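You operate a simulated robot arm through the tools that you are given. There is no shell and no other tool. Be economical: measure what you need, move in short steps, check, and stop when the job is done.

The job below is to be done with a simulated robot arm. You get a single attempt, and the scene is never put back.

Task
Move the tester's bobbin to the light box and switch the light on.
Fine: stand it on the middle of the glass; shut the tester lid again and switch the tester off. Set down upright: bobbin. Where these are worked on the way, their far stop is far enough and under half their travel is too little: tester lid.
Where things are to end (x, y in the base frame): bobbin within 3 cm of [36, -18].

It is judged by the outcome, as a careful person would: the job done as asked, and still so three seconds after it is handed in. It fails if anything else is knocked over, pushed out of place, dropped, spilled or broken. A push-on lid holds only when it is set on centred and level and pressed home; a screw cap is set on level and turned clockwise until tight.

Robot
A 7-joint arm with a two-finger parallel gripper, fixed in place. Base frame: the origin is at the foot of the arm, x ahead of it, y to its left, z up; the work surface is at about z = 0. Units: cm, degrees, N and s.
With the tool pointing down near the work surface it reaches from about 24 to 62 cm from the base axis. Its first joint turns from -66.0 to 66.0 degrees. Payload 2.6 kg.
The tool frame sits at the grasp point between the pads (the TCP): z along the fingers, y along the line on which they close. The tips reach 3 cm beyond it. Largest opening 9.4 cm; finger width 2.8, thickness 1; the body of the gripper, 5 by 9.6 cm, starts 5.5 cm behind the TCP.
Orientation is that of the tool frame in the base frame, as a unit quaternion [w, x, y, z]. With the fingers straight down and closing along the base's y, the tool's x points along the base's -x, its y along +y and its z along -z.

Tools
- The arm moves only by the tool send_rows. Its argument "motion" is a list of rows, each a list of 7 numbers: the opening, from 0 (shut) to 1 (fully open), then the shift along the tool's x, y, z in cm, then the turn, a rotation vector about the tool's x, y, z in degrees. In form: [[fingers, tx, ty, tz, rx, ry, rz], ...]. A call has 1 to 20 rows; each row shifts and turns the commanded pose from where the row before left it, along the tool's axes as they then stand. Each row takes 0.2 s and may step no farther than 5 cm and 8.6 degrees from the row before; otherwise, or with a gripper value out of range, the whole call is refused. A pose out of reach is approached as far as the arm can. The call stops where the force on the tool passes 80 N (or 10 N more than at its start, if that is more) or the arm is blocked; 0.2 s more then pass. The fingers move at their own pace (about 7.2 cm/s each) and stop on an object; they squeeze with about 44 N. The grip force told is the motor's: it shows also when the fingers shut on nothing. Time passes only in rows, and 0.2 s behind the last, so rows that do not move let the fingers close. The reply holds the time, the measured pose of the TCP, the force on the tool along the base axes, the opening and the grip force, in the units named above and with some noise, with the torque about the TCP (base axes, N m) and any sound that the robot's microphone picked up, and new pictures: "pictures" is both (left out), scene, wrist or none.
- Cameras (640 x 400 px; columns grow to the right, rows downward): "scene" is fixed at [4.84, 42.41, 56.03]; the picture's right is [-0.69, -0.73, 0.00], its down [-0.46, 0.43, -0.78] and it looks along [0.57, -0.53, -0.63] (base axes); focal length 319 px, centre (320, 200). "wrist" rides on the gripper at [7.6, 1.4, -10.2] in the tool frame; the picture's right is [-0.18, 0.98, 0.00], its down [-0.75, -0.14, -0.64] and it looks along [-0.63, -0.12, 0.77] (tool axes); focal length 243 px, centre (320, 200). There is no depth. A picture from a camera that has moved, and an enlarged one, comes with that camera's place and axes in the base frame and with its lens. The place of the scene camera against the robot may be out by one fixed shift of up to 2.5 cm in any direction.
- close_up(camera, box): a new picture of the part [left, top, right, bottom] of that camera's present view, enlarged. The clock stands still meanwhile.
- hand_in(): hands the job in; it is judged then, once.

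Go step by step. Nothing tells you positions but the pictures and the camera data: compare them with the known pose of the tool, close in by small moves and look again before you grip or let go. The budget is 120 turns and 200 pictures, counting those below and the enlarged ones. Unless the task says otherwise, let go and move clear before handing in, and close with one line.

The tools are called after "Call:" by a JSON object that holds its "api" and its "payload". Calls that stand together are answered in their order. send_rows: Moves the arm, as the interface text tells. Its arguments: {"type":"object","properties":{"motion":{"type":"array"},"pictures":{"type":"string","enum":["both","scene","wrist","none"]}},"required":["motion"]} The other tools are called the same way: close_up (camera, box) takes an enlarged picture of a part of a camera's view; hand_in () hands the job in.

At the start:

```text
time: 0.0
eef_pos: [41.72, -3.7, 30.14]
orientation: [-0.001, 0.0, 1.0, 0.001]
wrist_force: [1.0, -0.2, -0.4]
ft_torque: [0.01, 0.01, 0.01]
opening: 9.4
finger_force: 0.2
```

scene: 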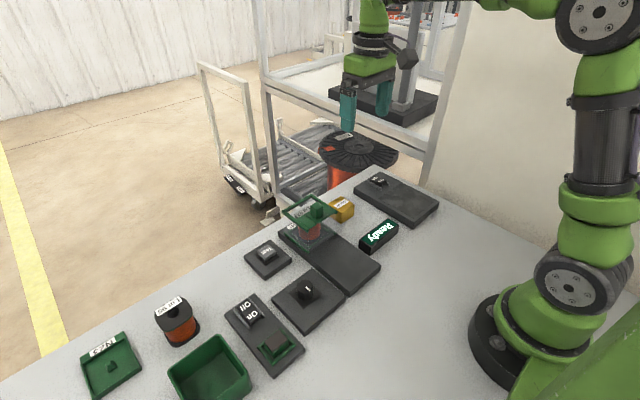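
wrist: 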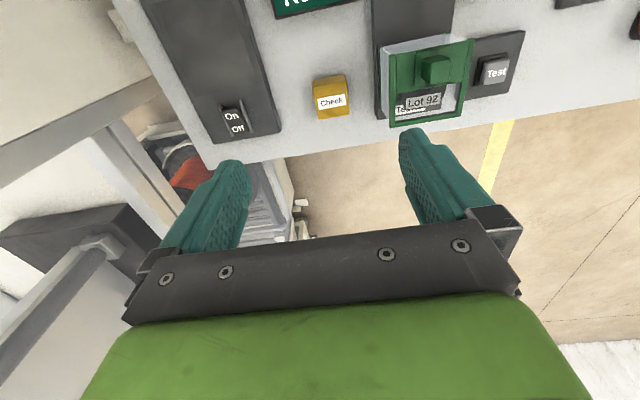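

I see a bench with several devices: a tester with a green-framed transparent lid, switches, a light box and trays. I'll enlarge the pictures to tell them apart.

Call:
{"api": "close_up", "payload": {"camera": "scene", "box": [230, 160, 450, 300]}}

Call:
{"api": "close_up", "payload": {"camera": "scene", "box": [60, 260, 320, 400]}}

Call:
{"api": "close_up", "payload": {"camera": "wrist", "box": [120, 0, 640, 200]}}

```text
2.86 times, centred on (340, 230) of scene
camera zoom: at [4.84, 42.41, 56.03], right [-0.69, -0.73, 0.0], down [-0.46, 0.43, -0.78], along [0.57, -0.53, -0.63], focal length 912 px, centre (263, 114)
```

zoom: 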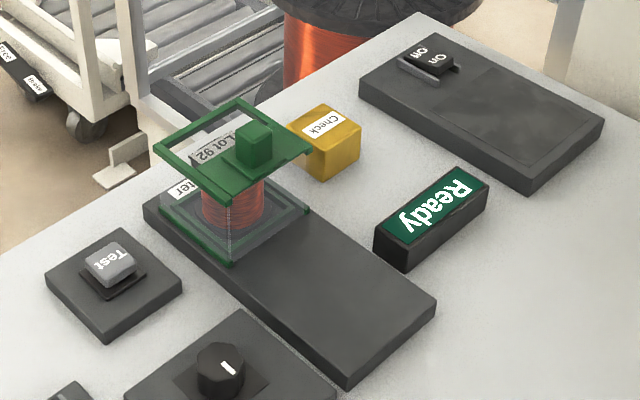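

```text
2.46 times, centred on (190, 330) of scene
camera zoom: at [4.84, 42.41, 56.03], right [-0.69, -0.73, 0.0], down [-0.46, 0.43, -0.78], along [0.57, -0.53, -0.63], focal length 786 px, centre (640, -120)
```

zoom: 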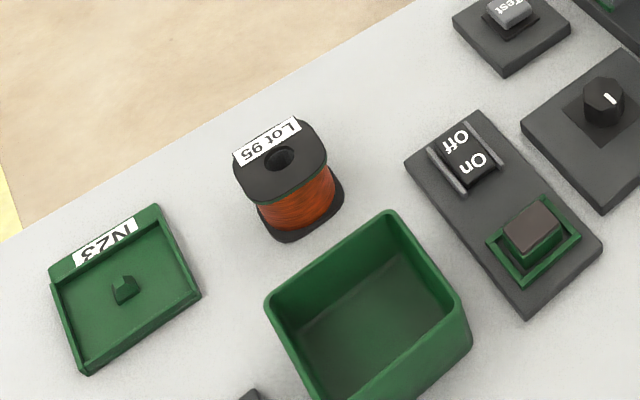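

```text
1.23 times, centred on (380, 100) of wrist
camera zoom: at [34.08, -2.3, 40.43], right [0.18, 0.98, 0.0], down [0.75, -0.14, 0.64], along [0.63, -0.12, -0.77], focal length 299 px, centre (246, 323)
```

zoom: 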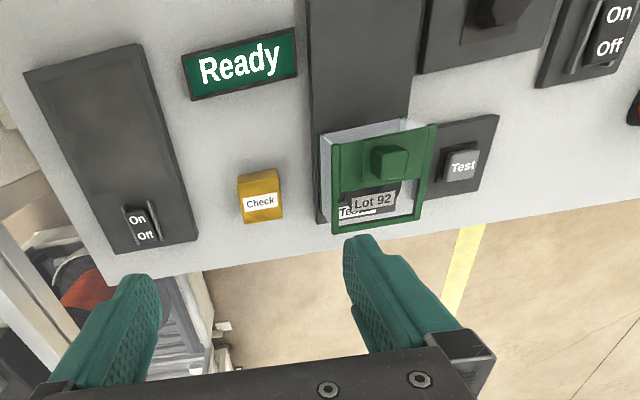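

The light box is the panel on the right, since [36, -18] projects onto it. The tester is the long panel with the lidded box. I'll move in for a closer look at the tester area.

Call:
{"api": "send_rows", "payload": {"motion": [[1, 2.5, 3.6, 0.3, 0, 0, 0], [1, 2.5, 3.6, 0.3, 0, 0, 0], [1, 2.5, 3.6, 0.3, 0, 0, 0], [1, 2.5, 3.6, 0.3, 0, 0, 0], [1, 0, 0, 0, 0, 0, 0]], "pictures": "both"}}

Call:
{"api": "close_up", "payload": {"camera": "wrist", "box": [160, 0, 480, 200]}}

Call:
{"api": "close_up", "payload": {"camera": "wrist", "box": [380, 0, 640, 162]}}

```text
time: 1.2
eef_pos: [31.6, 10.99, 29.04]
orientation: [0.0, 0.0, 1.0, 0.0]
wrist_force: [-0.1, -0.6, 0.0]
ft_torque: [0.0, 0.0, 0.0]
opening: 9.39
finger_force: 0.0
camera wrist: at [24.01, 12.38, 39.22], right [0.18, 0.98, 0.0], down [0.75, -0.14, 0.64], along [0.63, -0.12, -0.77], focal length 243 px, centre (320, 200)
```

scene: 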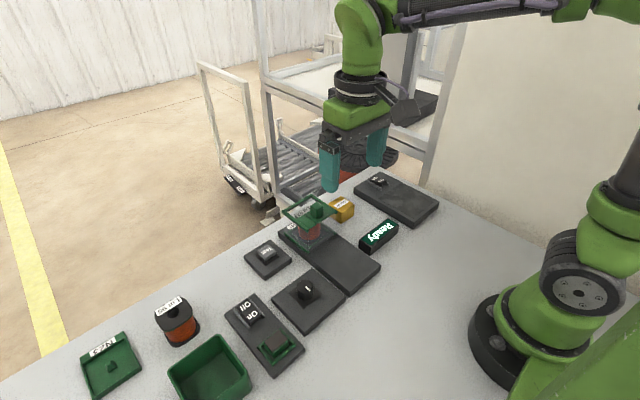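
wrist: 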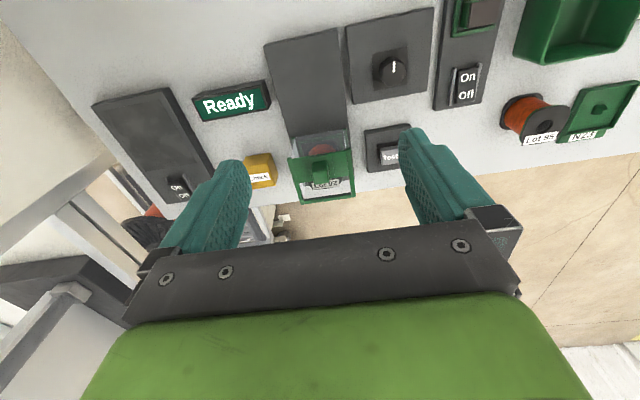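

```text
2.00 times, centred on (320, 100) of wrist
camera zoom: at [24.01, 12.38, 39.22], right [0.18, 0.98, 0.0], down [0.75, -0.14, 0.64], along [0.63, -0.12, -0.77], focal length 485 px, centre (320, 400)
```

zoom: 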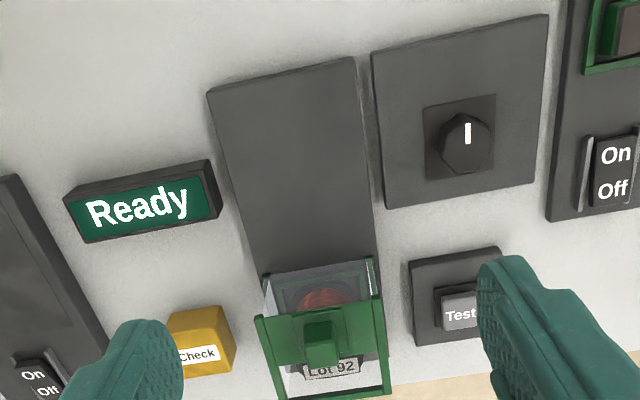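

```text
2.46 times, centred on (510, 81) of wrist
camera zoom: at [24.01, 12.38, 39.22], right [0.18, 0.98, 0.0], down [0.75, -0.14, 0.64], along [0.63, -0.12, -0.77], focal length 597 px, centre (-148, 493)
```

zoom: 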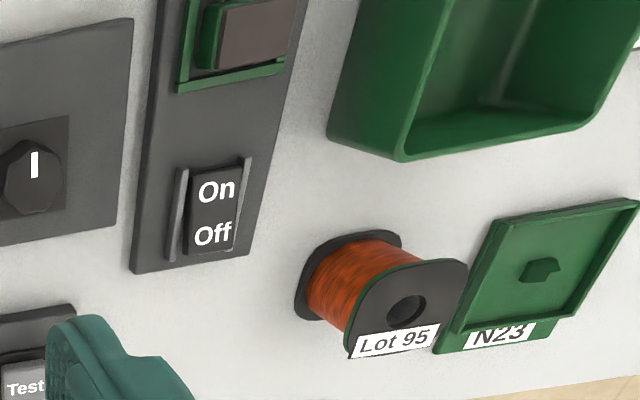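

The tester seems to be a lidded unit on a long rail, with unlabeled controls around it. I'll look closer to identify its lid mechanism and its switch.

Call:
{"api": "send_rows", "payload": {"motion": [[1, 1.5, 0, 2.5, 0, 0, 0], [1, 1.5, 0, 2.5, 0, 0, 0], [1, 1.5, 0, 2.5, 0, 0, 0], [1, 0, 0, 0, 0, 0, 0]], "pictures": "wrist"}}

Call:
{"api": "close_up", "payload": {"camera": "wrist", "box": [220, 40, 460, 190]}}

Call:
{"api": "close_up", "payload": {"camera": "wrist", "box": [400, 0, 640, 150]}}

Call:
{"api": "close_up", "payload": {"camera": "scene", "box": [240, 180, 360, 255]}}

Call:
{"api": "close_up", "payload": {"camera": "scene", "box": [220, 260, 380, 360]}}

```text
time: 2.2
eef_pos: [27.35, 10.74, 21.66]
orientation: [-0.001, 0.001, 1.0, 0.0]
wrist_force: [0.2, 0.1, -0.6]
ft_torque: [0.02, -0.01, 0.01]
opening: 9.39
finger_force: 0.1
camera wrist: at [19.64, 12.18, 31.76], right [0.18, 0.98, 0.0], down [0.75, -0.14, 0.64], along [0.63, -0.12, -0.77], focal length 243 px, centre (320, 200)
```

wrist: 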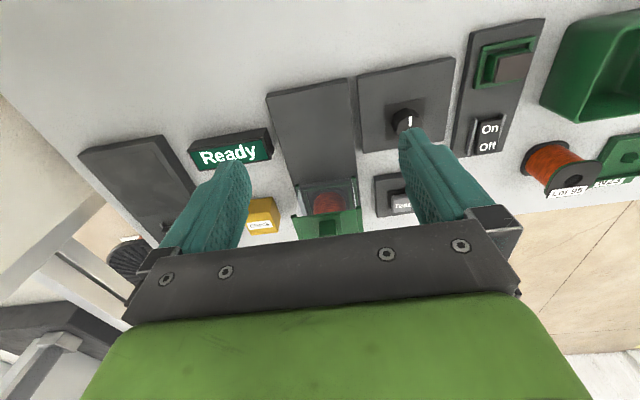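

```text
2.67 times, centred on (340, 115) of wrist
camera zoom: at [19.64, 12.18, 31.76], right [0.18, 0.98, 0.0], down [0.75, -0.14, 0.64], along [0.63, -0.12, -0.77], focal length 647 px, centre (267, 427)
```

zoom: 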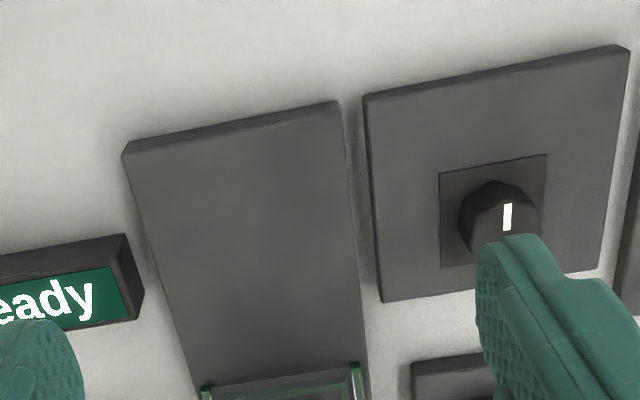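

```text
2.67 times, centred on (520, 75) of wrist
camera zoom: at [19.64, 12.18, 31.76], right [0.18, 0.98, 0.0], down [0.75, -0.14, 0.64], along [0.63, -0.12, -0.77], focal length 647 px, centre (-213, 533)
```

zoom: 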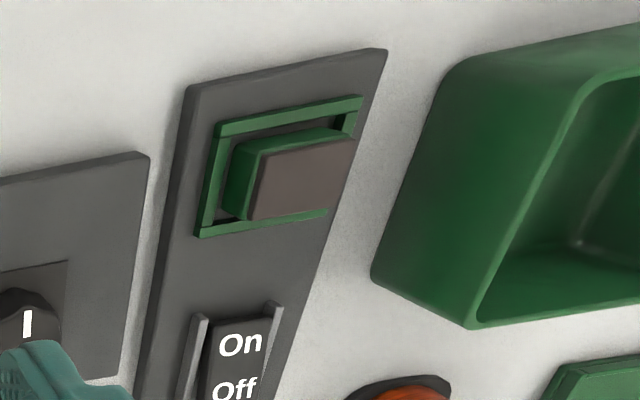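

```text
5.33 times, centred on (300, 218) of scene
camera zoom: at [4.84, 42.41, 56.03], right [-0.69, -0.73, 0.0], down [-0.46, 0.43, -0.78], along [0.57, -0.53, -0.63], focal length 1702 px, centre (427, 107)
```

zoom: 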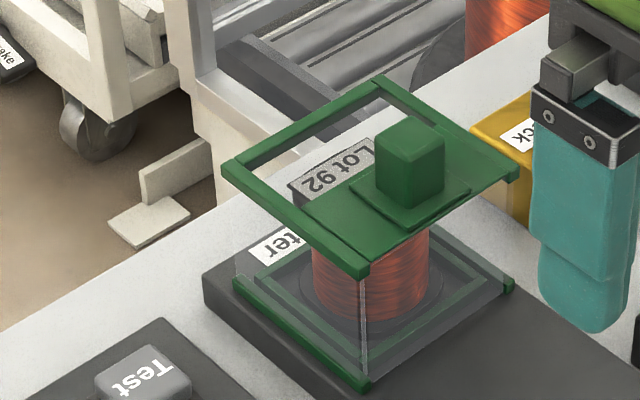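

```text
4.00 times, centred on (300, 310) of scene
camera zoom: at [4.84, 42.41, 56.03], right [-0.69, -0.73, 0.0], down [-0.46, 0.43, -0.78], along [0.57, -0.53, -0.63], focal length 1277 px, centre (400, -240)
```

zoom: 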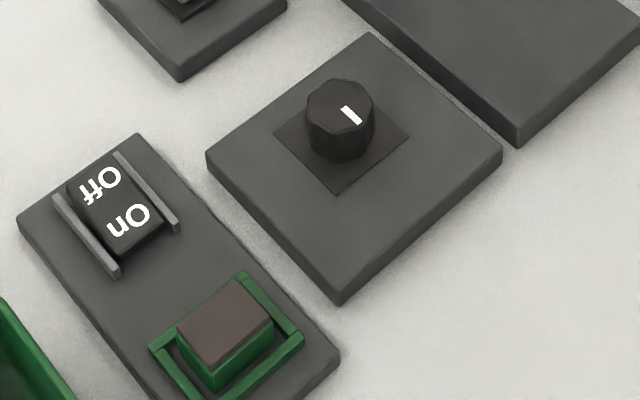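

The lid looks like a sliding hood with a knob. It isn't clear which control is the tester's switch, so I'll survey the left of the bench.

Call:
{"api": "send_rows", "payload": {"motion": [[1, 0, 4, -1.5, 0, 0, 0], [1, 0, 4, -1.5, 0, 0, 0], [1, 0, 4, -1.5, 0, 0, 0], [1, 0, 4, -1.5, 0, 0, 0], [1, 0, 4, 0, 0, 0, 0], [1, 0, 0, 0, 0, 0, 0]], "pictures": "wrist"}}

Call:
{"api": "close_up", "payload": {"camera": "wrist", "box": [160, 0, 640, 220]}}

```text
time: 3.6
eef_pos: [27.08, 31.02, 27.42]
orientation: [-0.001, 0.0, 1.0, -0.001]
wrist_force: [-0.3, 1.8, -0.6]
ft_torque: [0.0, -0.01, -0.06]
opening: 9.4
finger_force: 0.1
camera wrist: at [19.57, 32.43, 37.65], right [0.18, 0.98, 0.0], down [0.75, -0.14, 0.64], along [0.63, -0.12, -0.77], focal length 243 px, centre (320, 200)
```

wrist: 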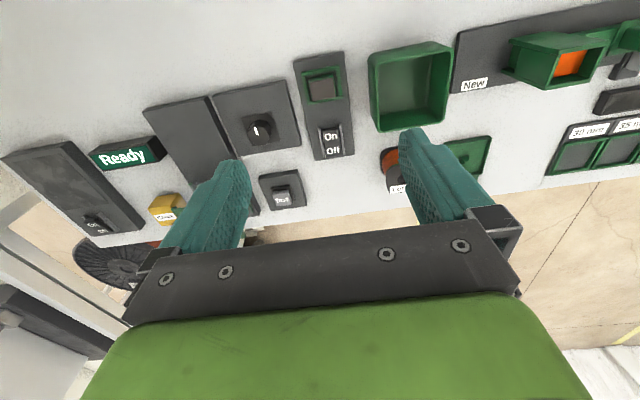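

```text
1.33 times, centred on (400, 110) of wrist
camera zoom: at [19.57, 32.43, 37.65], right [0.18, 0.98, 0.0], down [0.75, -0.14, 0.64], along [0.63, -0.12, -0.77], focal length 324 px, centre (213, 320)
```

zoom: 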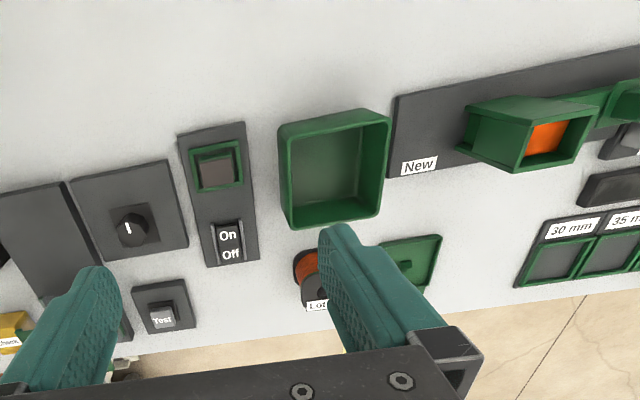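

There is more on the left, including a "New" dispenser and size slots. I'll look further along.

Call:
{"api": "send_rows", "payload": {"motion": [[1, 0, 4, -1, 0, 0, 0], [1, 0, 4, -1, 0, 0, 0], [1, 0, 4, -1, 0, 0, 0], [1, 0, 0, 0, 0, 0, 8], [1, 0, 0, 0, 0, 0, 8], [1, 0, 0, 0, 0, 0, 0]], "pictures": "wrist"}}

Call:
{"api": "close_up", "payload": {"camera": "wrist", "box": [240, 0, 640, 250]}}

```text
time: 5.0
eef_pos: [27.22, 42.64, 30.64]
orientation: [0.0, 0.14, 0.99, 0.0]
wrist_force: [0.1, -0.5, -0.5]
ft_torque: [0.01, -0.01, 0.0]
opening: 9.41
finger_force: 0.1
camera wrist: at [20.33, 46.16, 40.75], right [0.45, 0.89, 0.0], down [0.68, -0.34, 0.64], along [0.57, -0.29, -0.77], focal length 243 px, centre (320, 200)
```

wrist: 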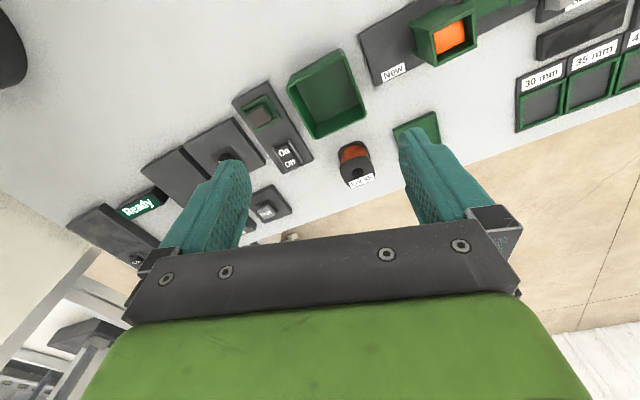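

```text
1.60 times, centred on (440, 125) of wrist
camera zoom: at [20.33, 46.16, 40.75], right [0.45, 0.89, 0.0], down [0.68, -0.34, 0.64], along [0.57, -0.29, -0.77], focal length 388 px, centre (128, 320)
```

zoom: 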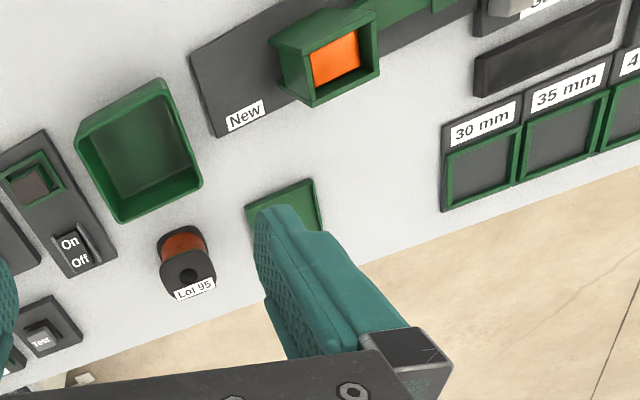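

The left-hand equipment looks unrelated, so the knob, "Test" key and rocker need a closer look. I'll bring the camera near them.

Call:
{"api": "send_rows", "payload": {"motion": [[1, 0, 0, 0, 0, 0, -8], [1, 0, 0, 0, 0, 0, -8], [1, -1, -4, 1, 0, 0, 0], [1, -1, -4, 1, 0, 0, 0], [1, -1, -4, 2, 0, 0, 0], [1, -1, -4, 2, 0, 0, 0], [1, -1, -4, 2, 0, 0, 0], [1, -1, -3, 3, 0, 0, 0], [1, 0, 0, 3, 0, 0, 0], [1, 0, 0, 0, 0, 0, 0]], "pictures": "wrist"}}

Call:
{"api": "close_up", "payload": {"camera": "wrist", "box": [200, 0, 440, 240]}}

```text
time: 7.2
eef_pos: [33.09, 19.66, 16.31]
orientation: [0.0, 0.0, 1.0, -0.001]
wrist_force: [-0.6, 0.4, 0.6]
ft_torque: [0.0, 0.0, -0.01]
opening: 9.42
finger_force: 0.0
camera wrist: at [25.51, 21.08, 26.49], right [0.18, 0.98, 0.0], down [0.75, -0.14, 0.64], along [0.63, -0.12, -0.77], focal length 243 px, centre (320, 200)
```

wrist: 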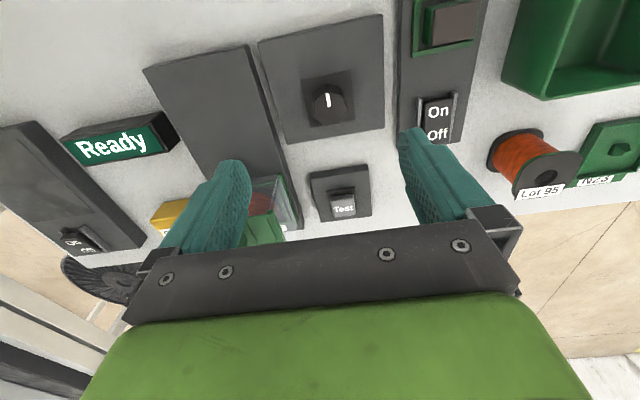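

```text
1.67 times, centred on (320, 120) of wrist
camera zoom: at [25.51, 21.08, 26.49], right [0.18, 0.98, 0.0], down [0.75, -0.14, 0.64], along [0.63, -0.12, -0.77], focal length 404 px, centre (320, 333)
```

zoom: 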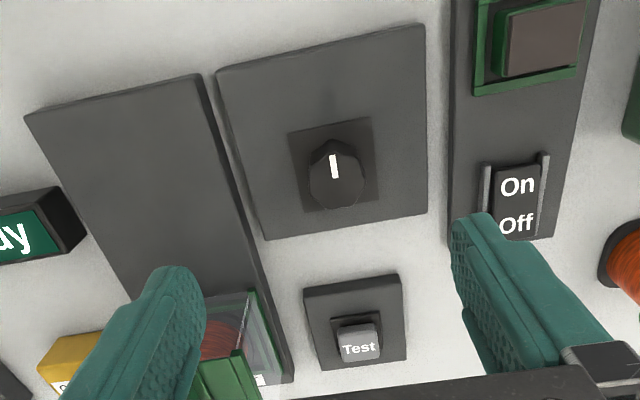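

The knob and Test key carry no other markings. I'll compare the two rockers to see whether each is On or Off.

Call:
{"api": "close_up", "payload": {"camera": "scene", "box": [225, 285, 305, 335]}}

Call:
{"api": "close_up", "payload": {"camera": "scene", "box": [350, 160, 430, 210]}}

Call:
{"api": "close_up", "payload": {"camera": "scene", "box": [240, 230, 320, 280]}}

```text
8.00 times, centred on (265, 310) of scene
camera zoom: at [4.84, 42.41, 56.03], right [-0.69, -0.73, 0.0], down [-0.46, 0.43, -0.78], along [0.57, -0.53, -0.63], focal length 2554 px, centre (760, -680)
```

zoom: 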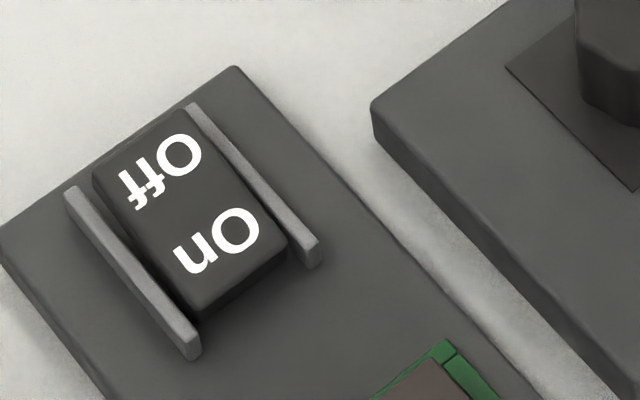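

```text
8.00 times, centred on (390, 185) of scene
camera zoom: at [4.84, 42.41, 56.03], right [-0.69, -0.73, 0.0], down [-0.46, 0.43, -0.78], along [0.57, -0.53, -0.63], focal length 2554 px, centre (-240, 320)
```

zoom: 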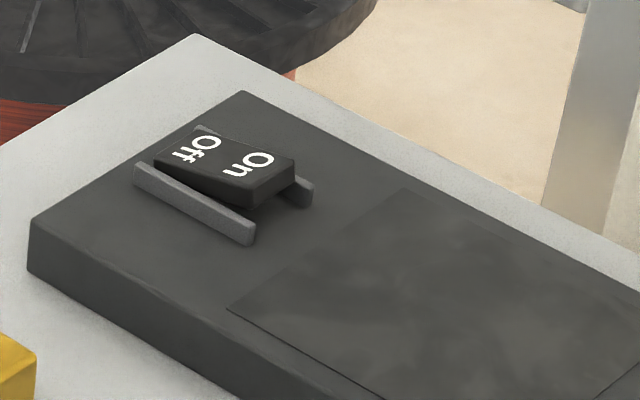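

```text
8.00 times, centred on (280, 255) of scene
camera zoom: at [4.84, 42.41, 56.03], right [-0.69, -0.73, 0.0], down [-0.46, 0.43, -0.78], along [0.57, -0.53, -0.63], focal length 2554 px, centre (640, -240)
```

zoom: 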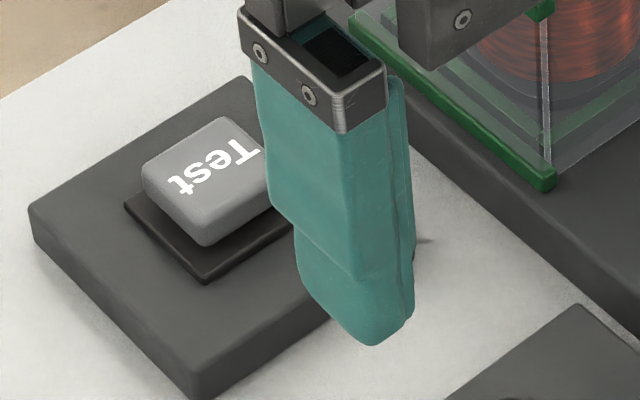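

The light box rocker is Off, and the lamp rocker appears off too. The lid knob triangulates to about (42, 9.1, 11), so I'll go above it.

Call:
{"api": "send_rows", "payload": {"motion": [[1, 0, 0, -3, 0, 0, 0], [0.6, -3, -3.5, 0, 0, 0, 0], [0.6, -3, -3.5, 0, 0, 0, 0], [0.6, -2.9, -3.5, 0, 0, 0, 0], [0.6, 0, 0, 0, 0, 0, 0]], "pictures": "both"}}

Call:
{"api": "close_up", "payload": {"camera": "scene", "box": [240, 150, 400, 250]}}

```text
time: 8.4
eef_pos: [42.16, 9.37, 19.59]
orientation: [-0.001, -0.001, 1.0, 0.0]
wrist_force: [-0.2, -0.1, -0.3]
ft_torque: [0.0, 0.0, -0.02]
opening: 5.65
finger_force: 0.0
camera wrist: at [34.57, 10.77, 29.73], right [0.18, 0.98, 0.0], down [0.75, -0.14, 0.64], along [0.63, -0.12, -0.77], focal length 243 px, centre (320, 200)
```

scene: 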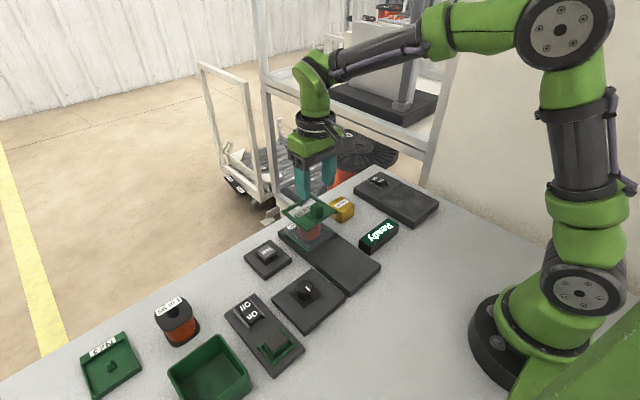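
wrist: 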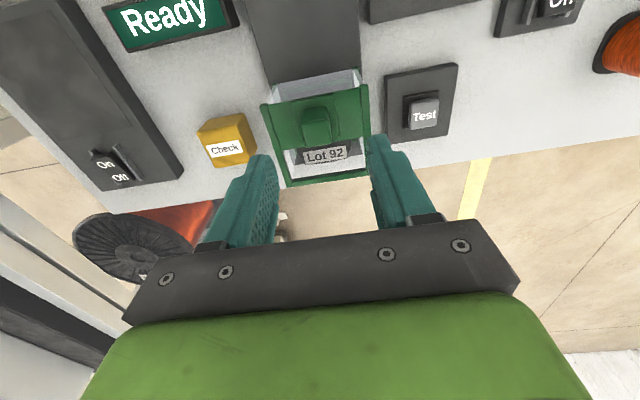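

```text
4.00 times, centred on (320, 200) of scene
camera zoom: at [4.85, 42.41, 56.03], right [-0.69, -0.73, 0.0], down [-0.46, 0.43, -0.78], along [0.57, -0.53, -0.63], focal length 1277 px, centre (320, 200)
```

zoom: 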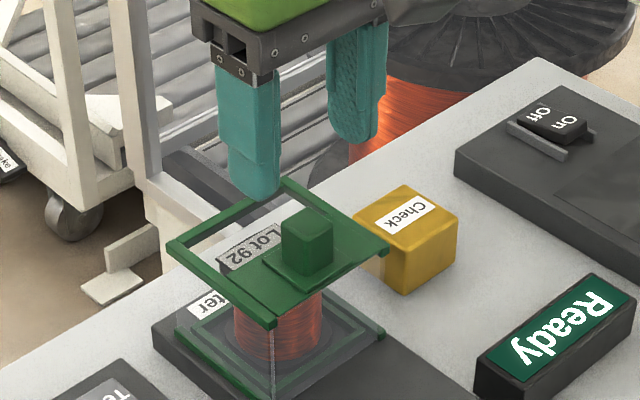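

I'll refine the knob position from a wrist close-up.

Call:
{"api": "close_up", "payload": {"camera": "wrist", "box": [250, 60, 410, 200]}}

```text
2.86 times, centred on (330, 130) of wrist
camera zoom: at [34.57, 10.77, 29.73], right [0.18, 0.98, 0.0], down [0.75, -0.14, 0.64], along [0.63, -0.12, -0.77], focal length 693 px, centre (291, 400)
```

zoom: 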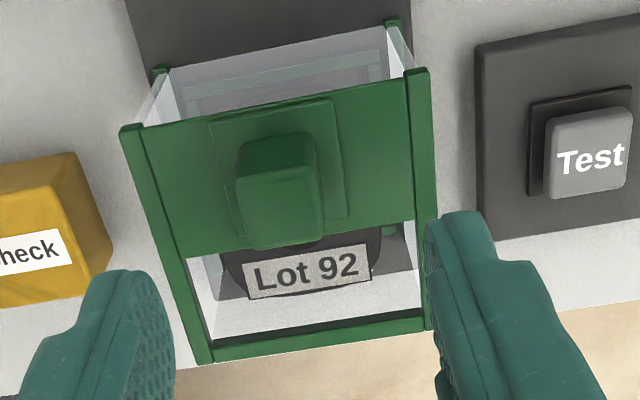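

The knob is centred near (42.9, 8.9), about 2 cm square, topping at z≈11. I'll descend over it with the fingers open and then look.

Call:
{"api": "send_rows", "payload": {"motion": [[0.6, -0.75, -0.45, 2, 0, 0, 0], [0.6, 0, 0, 2, 0, 0, 0], [0.6, 0, 0, 2, 0, 0, 0], [0.6, 0, 0, 1.6, 0, 0, 0], [0.6, 0, 0, 0, 0, 0, 0]], "pictures": "none"}}

Call:
{"api": "close_up", "payload": {"camera": "scene", "box": [240, 150, 400, 250]}}

Call:
{"api": "close_up", "payload": {"camera": "wrist", "box": [220, 60, 460, 240]}}

```text
time: 9.6
eef_pos: [42.82, 8.73, 12.15]
orientation: [0.001, 0.002, 1.0, 0.001]
wrist_force: [-16.2, -0.7, 44.4]
ft_torque: [-1.52, 1.09, -0.49]
opening: 5.68
finger_force: 0.4
```

```text
4.00 times, centred on (320, 200) of scene
camera zoom: at [4.82, 42.41, 56.04], right [-0.69, -0.73, 0.0], down [-0.46, 0.43, -0.78], along [0.57, -0.53, -0.63], focal length 1277 px, centre (320, 200)
```

zoom: 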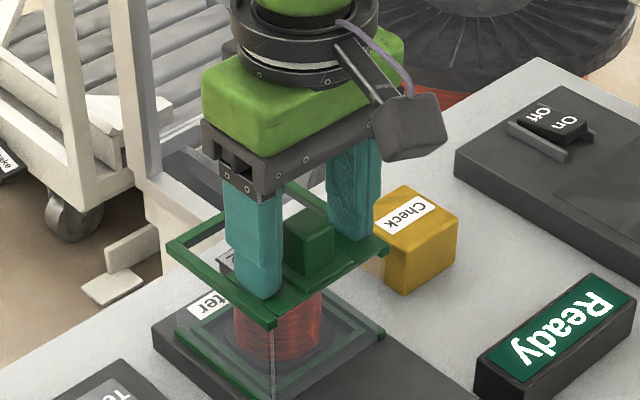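

```text
2.22 times, centred on (340, 150) of wrist
camera zoom: at [35.19, 10.2, 22.36], right [0.19, 0.98, 0.0], down [0.75, -0.14, 0.65], along [0.63, -0.12, -0.76], focal length 539 px, centre (276, 311)
```

zoom: 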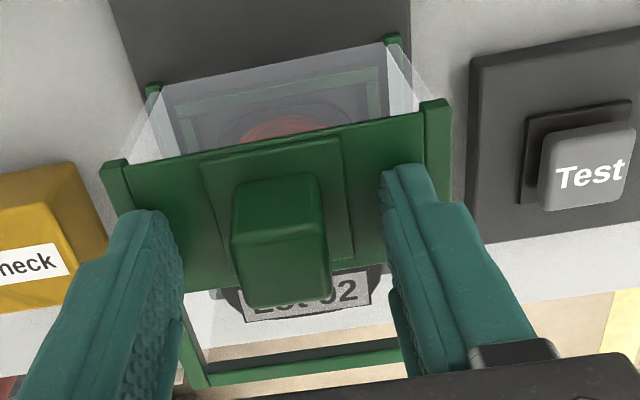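

I touched the lid top at z≈9.15. I'll raise slightly and close on the knob.

Call:
{"api": "send_rows", "payload": {"motion": [[0.6, 0, 0, -0.8, 0, 0, 0], [0.2, 0, 0, 0, 0, 0, 0], [0, 0, 0, 0, 0, 0, 0], [0, 0, 0, 0, 0, 0, 0], [0, 0, 0, 0, 0, 0, 0]], "pictures": "wrist"}}

```text
time: 10.8
eef_pos: [42.68, 8.94, 12.53]
orientation: [-0.002, -0.002, 1.0, 0.002]
wrist_force: [0.9, 25.1, -23.8]
ft_torque: [-0.07, -1.1, -0.22]
opening: 2.63
finger_force: 45.0
camera wrist: at [35.08, 10.37, 22.77], right [0.18, 0.98, 0.0], down [0.76, -0.14, 0.64], along [0.63, -0.11, -0.77], focal length 243 px, centre (320, 200)
```

wrist: 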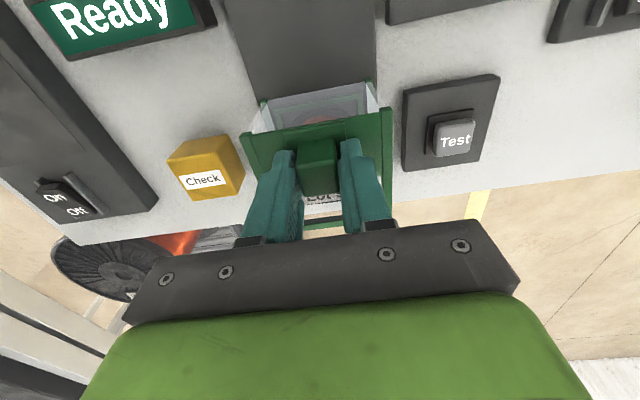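

The knob is gripped and the lid resists lifting, which fits a slide. I'll relieve the stress and try sliding it towards the robot a little.

Call:
{"api": "send_rows", "payload": {"motion": [[0, 0, 0.2, 0.2, 0, 0, 0], [0, 0.5, 0, 0, 0, 0, 0], [0, 0.5, 0, 0, 0, 0, 0], [0, 0, 0, 0, 0, 0, 0]], "pictures": "scene"}}

```text
time: 11.8
eef_pos: [41.88, 9.0, 12.64]
orientation: [0.0, 0.0, 1.0, 0.0]
wrist_force: [-0.2, 11.8, -2.0]
ft_torque: [0.06, 1.1, -0.18]
opening: 2.63
finger_force: 44.8
```

scene: 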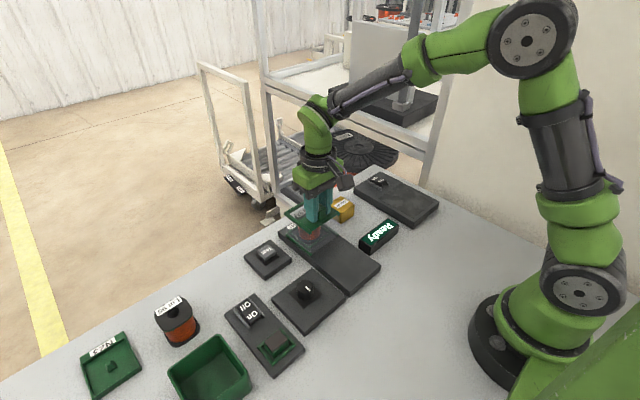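

It moved with little force. I'll continue the slide.

Call:
{"api": "send_rows", "payload": {"motion": [[0, 0.8, 0.1, 0, 0, 0, 0], [0, 0.8, 0, 0, 0, 0, 0], [0, 0.8, 0, 0, 0, 0, 0], [0, 0, 0, 0, 0, 0, 0]], "pictures": "none"}}

Call:
{"api": "close_up", "payload": {"camera": "scene", "box": [240, 150, 400, 280]}}

```text
time: 12.8
eef_pos: [39.45, 9.09, 12.66]
orientation: [0.0, 0.0, 1.0, 0.0]
wrist_force: [0.6, 10.9, -13.5]
ft_torque: [-0.03, -1.3, 0.01]
opening: 2.65
finger_force: 45.1
```

```text
3.08 times, centred on (320, 215) of scene
camera zoom: at [4.85, 42.42, 56.03], right [-0.69, -0.73, 0.0], down [-0.46, 0.43, -0.78], along [0.57, -0.53, -0.63], focal length 982 px, centre (320, 154)
```

zoom: 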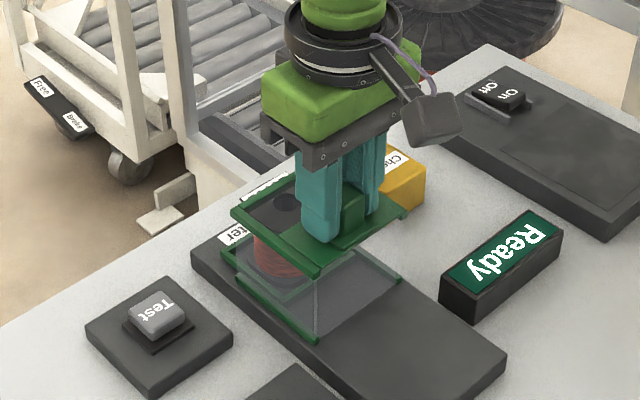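

It slides cleanly on its rails, so I'll carry on to the far stop.

Call:
{"api": "send_rows", "payload": {"motion": [[0, 0.9, 0.05, 0.1, 0, 0, 0], [0, 0.9, 0, 0, 0, 0, 0], [0, 0.9, 0, 0, 0, 0, 0], [0, 0.9, 0, 0, 0, 0, 0], [0, 0.9, 0, 0, 0, 0, 0], [0, 0, 0, 0, 0, 0, 0]], "pictures": "none"}}

Call:
{"api": "close_up", "payload": {"camera": "scene", "box": [240, 150, 400, 280]}}

```text
time: 14.2
eef_pos: [35.11, 8.95, 12.62]
orientation: [0.001, 0.0, 1.0, -0.001]
wrist_force: [1.6, -9.0, 11.8]
ft_torque: [-0.03, -0.84, 0.01]
opening: 2.65
finger_force: 45.5
```

```text
3.08 times, centred on (320, 215) of scene
camera zoom: at [4.84, 42.41, 56.03], right [-0.69, -0.73, 0.0], down [-0.46, 0.43, -0.78], along [0.57, -0.53, -0.63], focal length 982 px, centre (320, 154)
```

zoom: 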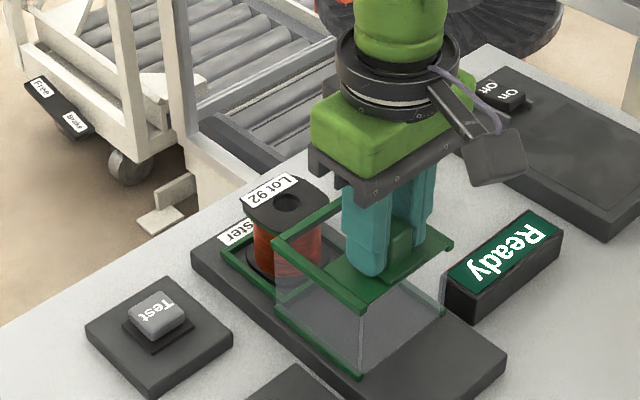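

Bobbin "Lot 92" is appearing. I'll keep sliding.

Call:
{"api": "send_rows", "payload": {"motion": [[0, 0.8, 0, -0.1, 0, 0, 0], [0, 0.8, 0, 0, 0, 0, 0], [0, 0.8, 0, 0, 0, 0, 0], [0, 0.5, 0, 0, 0, 0, 0], [0, 0.5, 0, 0, 0, 0, 0], [0, 0, 0, 0, 0, 0, 0]], "pictures": "none"}}

Call:
{"api": "close_up", "payload": {"camera": "scene", "box": [240, 150, 400, 280]}}

```text
time: 15.6
eef_pos: [31.6, 9.08, 12.66]
orientation: [-0.001, 0.001, 1.0, -0.001]
wrist_force: [0.5, -18.3, 1.1]
ft_torque: [-0.06, 0.08, 0.34]
opening: 2.65
finger_force: 44.6
```

```text
3.08 times, centred on (320, 215) of scene
camera zoom: at [4.84, 42.41, 56.03], right [-0.69, -0.73, 0.0], down [-0.46, 0.43, -0.78], along [0.57, -0.53, -0.63], focal length 982 px, centre (320, 154)
```

zoom: 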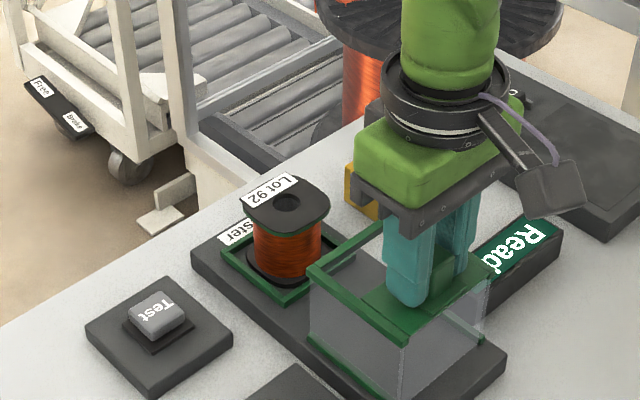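

The bobbin is uncovered. I'll go on gently until the stop.

Call:
{"api": "send_rows", "payload": {"motion": [[0, 0.4, -0.15, 0, 0, 0, 0], [0, 0.4, 0, 0, 0, 0, 0], [0, 0.4, 0, 0, 0, 0, 0], [0, 0.4, 0, 0, 0, 0, 0], [0, 0, 0, 0, 0, 0, 0]], "pictures": "none"}}

```text
time: 16.8
eef_pos: [30.59, 9.03, 13.04]
orientation: [0.011, -0.001, 1.0, 0.002]
wrist_force: [31.3, -0.1, 22.4]
ft_torque: [-0.63, -0.8, -0.56]
opening: 2.19
finger_force: 44.5
```

That is the far stop. I'll release, lift, and look at the bobbin.

Call:
{"api": "send_rows", "payload": {"motion": [[0, -0.5, 0, 0, 0, 0, 0], [0.5, 0, 0, 0, 0, 0, 0], [0.6, 0, 0, 0, 0, 0, 0], [0.6, 0, 0, -3, 0, 0, 0], [0.6, 0, 0, -4, 0, 0, 0], [0.6, 0, 0, -3, 0, 0, 0], [0.6, 0, 0, 0, 0, 0, 0]], "pictures": "both"}}

Call:
{"api": "close_up", "payload": {"camera": "scene", "box": [240, 180, 400, 300]}}

Call:
{"api": "close_up", "payload": {"camera": "wrist", "box": [220, 60, 440, 220]}}

```text
time: 18.4
eef_pos: [30.54, 8.82, 22.53]
orientation: [0.0, 0.0, 1.0, 0.0]
wrist_force: [0.1, 0.5, 0.2]
ft_torque: [-0.01, 0.01, -0.03]
opening: 5.64
finger_force: 0.1
camera wrist: at [22.94, 10.3, 32.67], right [0.18, 0.98, 0.0], down [0.75, -0.14, 0.64], along [0.63, -0.12, -0.77], focal length 243 px, centre (320, 200)
```

scene: 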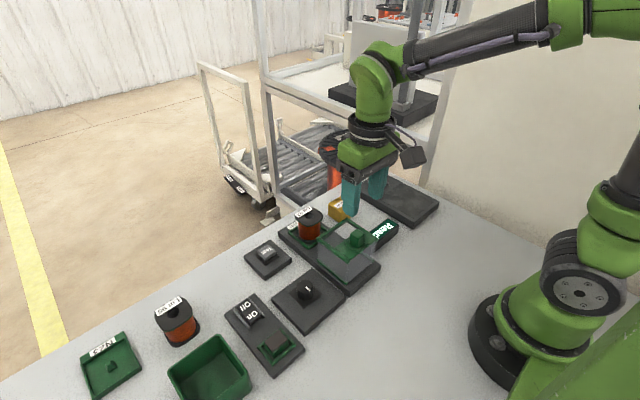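
wrist: 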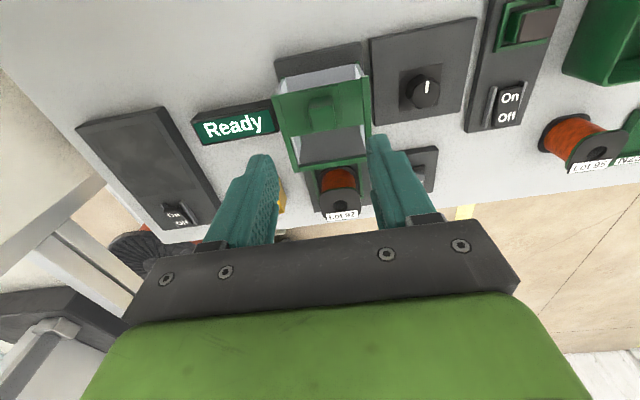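

```text
3.33 times, centred on (320, 240) of scene
camera zoom: at [4.84, 42.41, 56.03], right [-0.69, -0.73, 0.0], down [-0.46, 0.43, -0.78], along [0.57, -0.53, -0.63], focal length 1064 px, centre (320, 67)
```

zoom: 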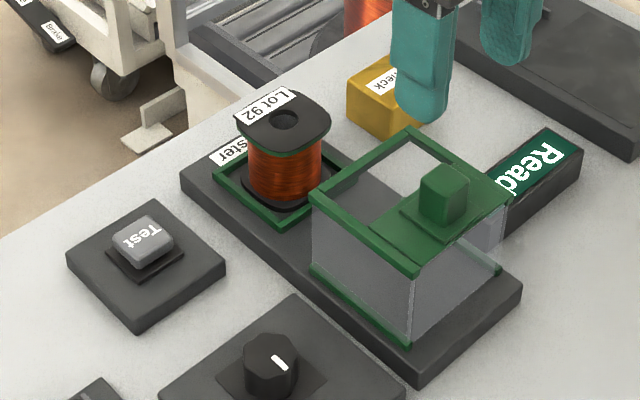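

```text
2.50 times, centred on (330, 140) of wrist
camera zoom: at [22.94, 10.3, 32.67], right [0.18, 0.98, 0.0], down [0.75, -0.14, 0.64], along [0.63, -0.12, -0.77], focal length 606 px, centre (295, 350)
```

zoom: 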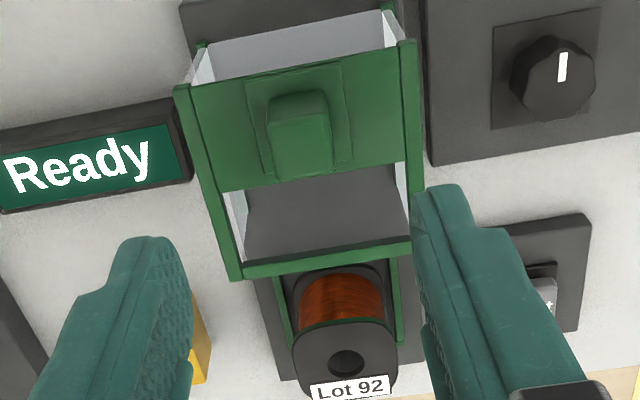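

The lid is open and the bobbin stands at roughly (44.3, 9). I'll move above it for a second view.

Call:
{"api": "send_rows", "payload": {"motion": [[0.8, -4.5, 0, 0, 0, 0, 0], [0.8, -4.5, 0.1, 0.8, 0, 0, 0], [0.8, -4.5, 0.1, 0.8, 0, 0, 0], [0.8, 0, 0, 0, 0, 0, 0]], "pictures": "wrist"}}

Call:
{"api": "close_up", "payload": {"camera": "wrist", "box": [230, 60, 430, 210]}}

```text
time: 19.4
eef_pos: [44.22, 9.17, 20.98]
orientation: [-0.001, 0.001, 1.0, 0.0]
wrist_force: [0.8, 0.0, 0.0]
ft_torque: [0.0, 0.03, -0.01]
opening: 7.53
finger_force: 0.1
camera wrist: at [36.55, 10.66, 31.24], right [0.18, 0.98, 0.0], down [0.75, -0.14, 0.64], along [0.63, -0.12, -0.77], focal length 243 px, centre (320, 200)
```

wrist: 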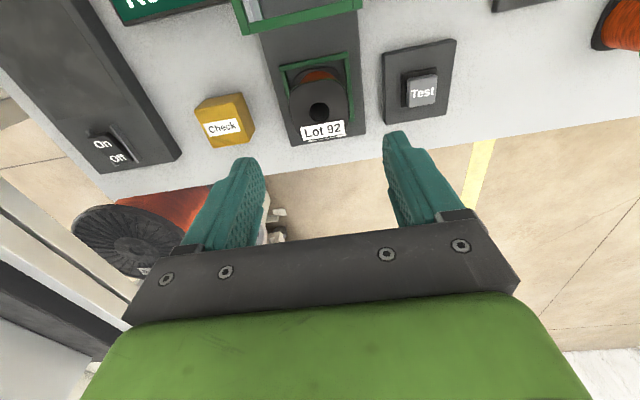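

```text
2.67 times, centred on (330, 135) of wrist
camera zoom: at [36.55, 10.66, 31.24], right [0.18, 0.98, 0.0], down [0.75, -0.14, 0.64], along [0.63, -0.12, -0.77], focal length 647 px, centre (293, 373)
```

zoom: 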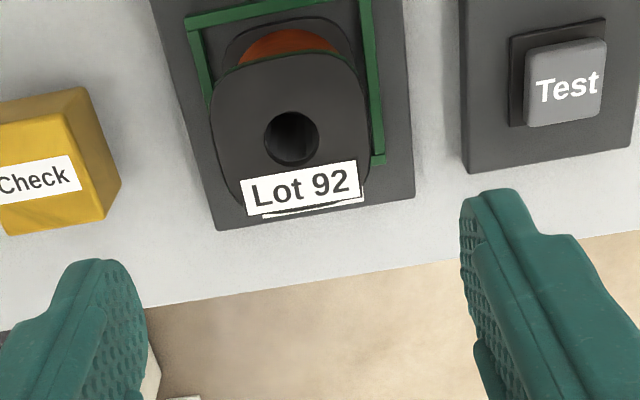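

The bobbin is at (45.0, 9.0) with its top at z≈7.5. I'll descend to grip the top flange.

Call:
{"api": "send_rows", "payload": {"motion": [[0.8, -0.8, -0.15, 3, 0, 0, 0], [0.8, 0, 0, 3.5, 0, 0, 0], [0.8, 0, 0, 3, 0, 0, 0], [0.8, 0, 0, 2, 0, 0, 0], [0.8, 0, 0, 1.6, 0, 0, 0], [0.8, 0, 0, 0, 0, 0, 0]], "pictures": "none"}}

Call:
{"api": "close_up", "payload": {"camera": "scene", "box": [240, 150, 400, 250]}}

Call:
{"api": "close_up", "payload": {"camera": "wrist", "box": [200, 60, 440, 240]}}

```text
time: 20.8
eef_pos: [44.78, 9.2, 7.57]
orientation: [0.001, 0.0, 1.0, 0.0]
wrist_force: [0.2, 0.1, -0.2]
ft_torque: [0.01, 0.02, 0.0]
opening: 7.53
finger_force: 0.0
```

```text
4.00 times, centred on (320, 200) of scene
camera zoom: at [4.84, 42.41, 56.03], right [-0.69, -0.73, 0.0], down [-0.46, 0.43, -0.78], along [0.57, -0.53, -0.63], focal length 1277 px, centre (320, 200)
```

zoom: 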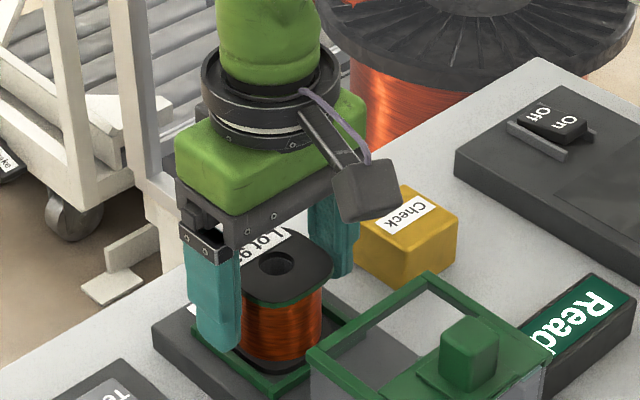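

```text
2.22 times, centred on (320, 150) of wrist
camera zoom: at [37.21, 10.61, 17.86], right [0.18, 0.98, 0.0], down [0.75, -0.14, 0.64], along [0.63, -0.12, -0.77], focal length 539 px, centre (320, 311)
```

zoom: 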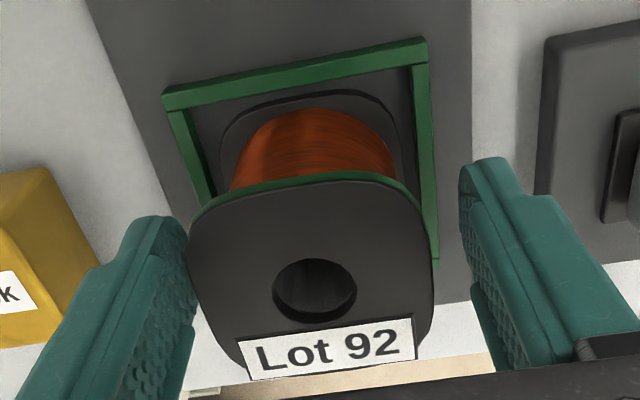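

Centred within a few millimetres. I'll trim, then close.

Call:
{"api": "send_rows", "payload": {"motion": [[0.8, -0.25, -0.2, 0, 0, 0, 0], [0.5, 0, 0, 0, 0, 0, 0], [0.3, 0, 0, 0, 0, 0, 0], [0.2, 0, 0, 0, 0, 0, 0], [0.2, 0, 0, 0, 0, 0, 0]], "pictures": "wrist"}}

```text
time: 22.0
eef_pos: [45.16, 9.01, 7.72]
orientation: [0.0, 0.0, 1.0, 0.0]
wrist_force: [0.1, 1.1, 0.7]
ft_torque: [0.14, -0.09, 0.03]
opening: 5.93
finger_force: 43.3
camera wrist: at [37.47, 10.35, 17.96], right [0.18, 0.98, 0.0], down [0.75, -0.14, 0.64], along [0.63, -0.12, -0.77], focal length 243 px, centre (320, 200)
```

wrist: 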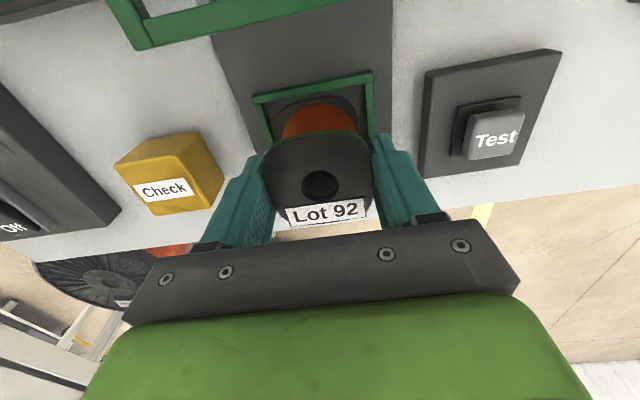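

The flange is gripped at 5.9 cm. I'll lift straight up.

Call:
{"api": "send_rows", "payload": {"motion": [[0.2, 0, 0, -0.5, 0, 0, 0], [0.2, 0, 0, -1, 0, 0, 0], [0.2, 0, 0, -2, 0, 0, 0], [0.2, 0, 0, -2.5, 0, 0, 0], [0.2, 0, 0, -2.5, 0, 0, 0], [0.2, 0, 0, -2.5, 0, 0, 0], [0.2, 0, 0, -1.5, 0, 0, 0], [0.2, 0, 0, 0, 0, 0, 0]], "pictures": "both"}}

```text
time: 23.8
eef_pos: [45.12, 8.89, 20.43]
orientation: [0.0, 0.0, 1.0, 0.0]
wrist_force: [-0.5, 0.2, -3.6]
ft_torque: [-0.06, 0.01, -0.02]
opening: 5.91
finger_force: 44.0
camera wrist: at [37.4, 10.27, 30.54], right [0.18, 0.98, 0.0], down [0.75, -0.14, 0.64], along [0.63, -0.12, -0.77], focal length 243 px, centre (320, 200)
```

scene: 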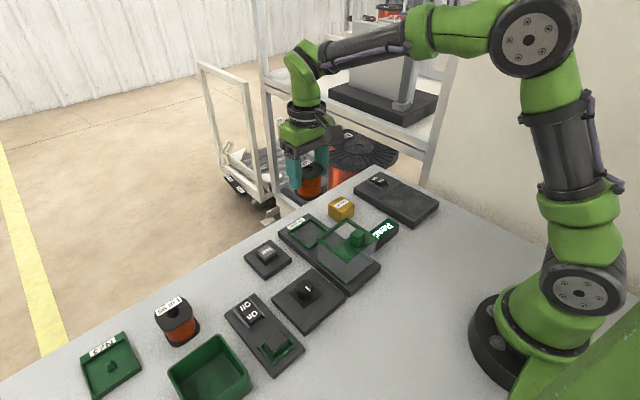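
wrist: 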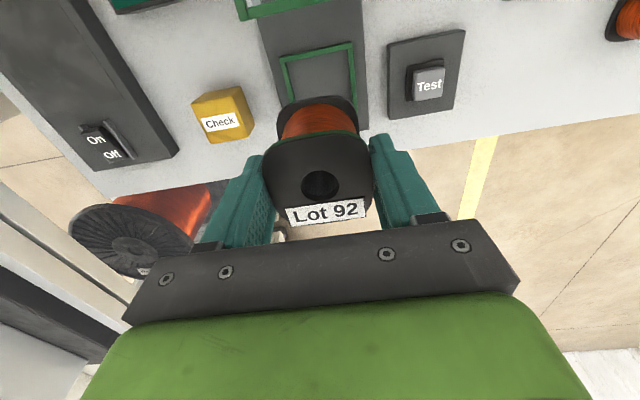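

The bobbin is held and hangs upright. I'll carry it over the light box.

Call:
{"api": "send_rows", "payload": {"motion": [[0.2, 1.3, -3.84, 0, 0, 0, 0], [0.2, 1.3, -3.84, 0, 0, 0, 0], [0.2, 1.3, -3.84, 0, 0, 0, 0], [0.2, 1.3, -3.84, 0, 0, 0, 0], [0.2, 1.3, -3.84, 0, 0, 0, 0], [0.2, 1.3, -3.84, 0, 0, 0, 0], [0.2, 1.3, -3.84, 0, 0, 0, 0], [0.2, 0, 0, 0, 0, 0, 0], [0.2, 0, 0, 0, 0, 0, 0]], "pictures": "both"}}

Call:
{"api": "close_up", "payload": {"camera": "wrist", "box": [200, 0, 460, 220]}}

Call:
{"api": "close_up", "payload": {"camera": "scene", "box": [340, 130, 460, 240]}}

```text
time: 25.8
eef_pos: [35.84, -18.22, 20.41]
orientation: [0.001, -0.001, 1.0, 0.0]
wrist_force: [0.4, 0.6, -4.0]
ft_torque: [0.03, -0.02, -0.01]
opening: 5.95
finger_force: 43.8
camera wrist: at [28.16, -16.76, 30.56], right [0.18, 0.98, 0.0], down [0.75, -0.14, 0.64], along [0.63, -0.12, -0.77], focal length 243 px, centre (320, 200)
```

scene: 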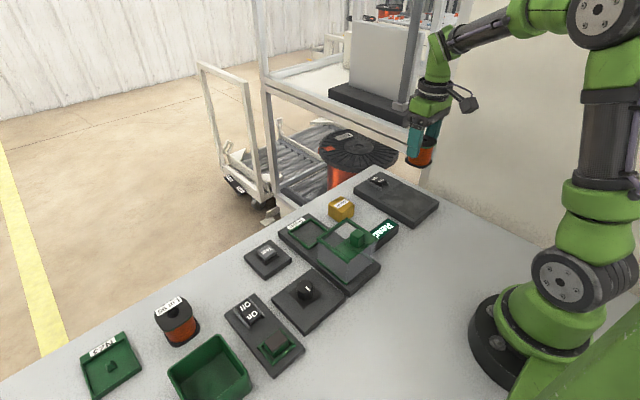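
wrist: 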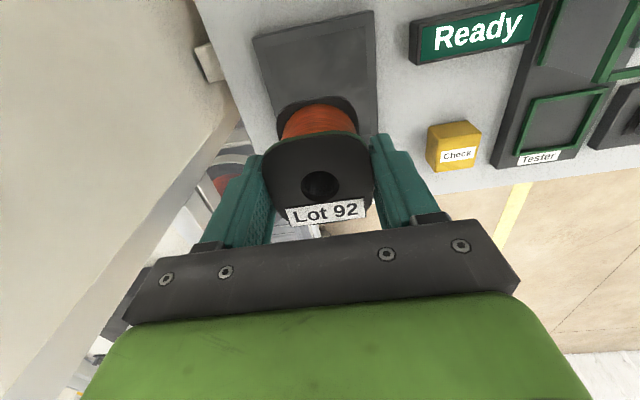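

```text
1.82 times, centred on (330, 110) of wrist
camera zoom: at [28.16, -16.76, 30.56], right [0.18, 0.98, 0.0], down [0.75, -0.14, 0.64], along [0.63, -0.12, -0.77], focal length 441 px, centre (302, 364)
```

zoom: 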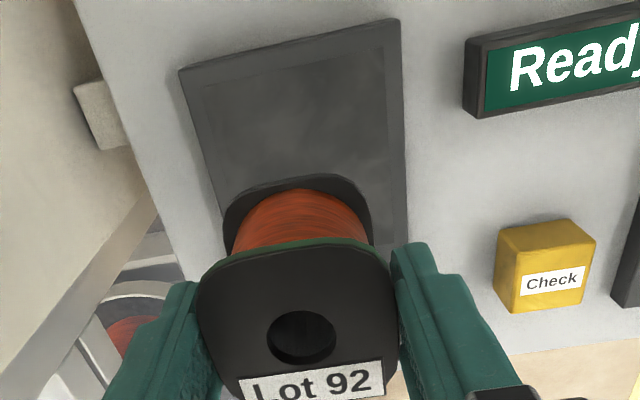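

```text
3.64 times, centred on (400, 185) of scene
camera zoom: at [4.84, 42.41, 56.03], right [-0.69, -0.73, 0.0], down [-0.46, 0.43, -0.78], along [0.57, -0.53, -0.63], focal length 1161 px, centre (29, 254)
```

zoom: 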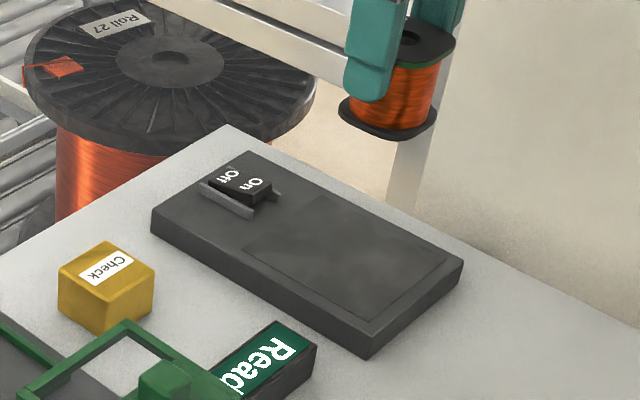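

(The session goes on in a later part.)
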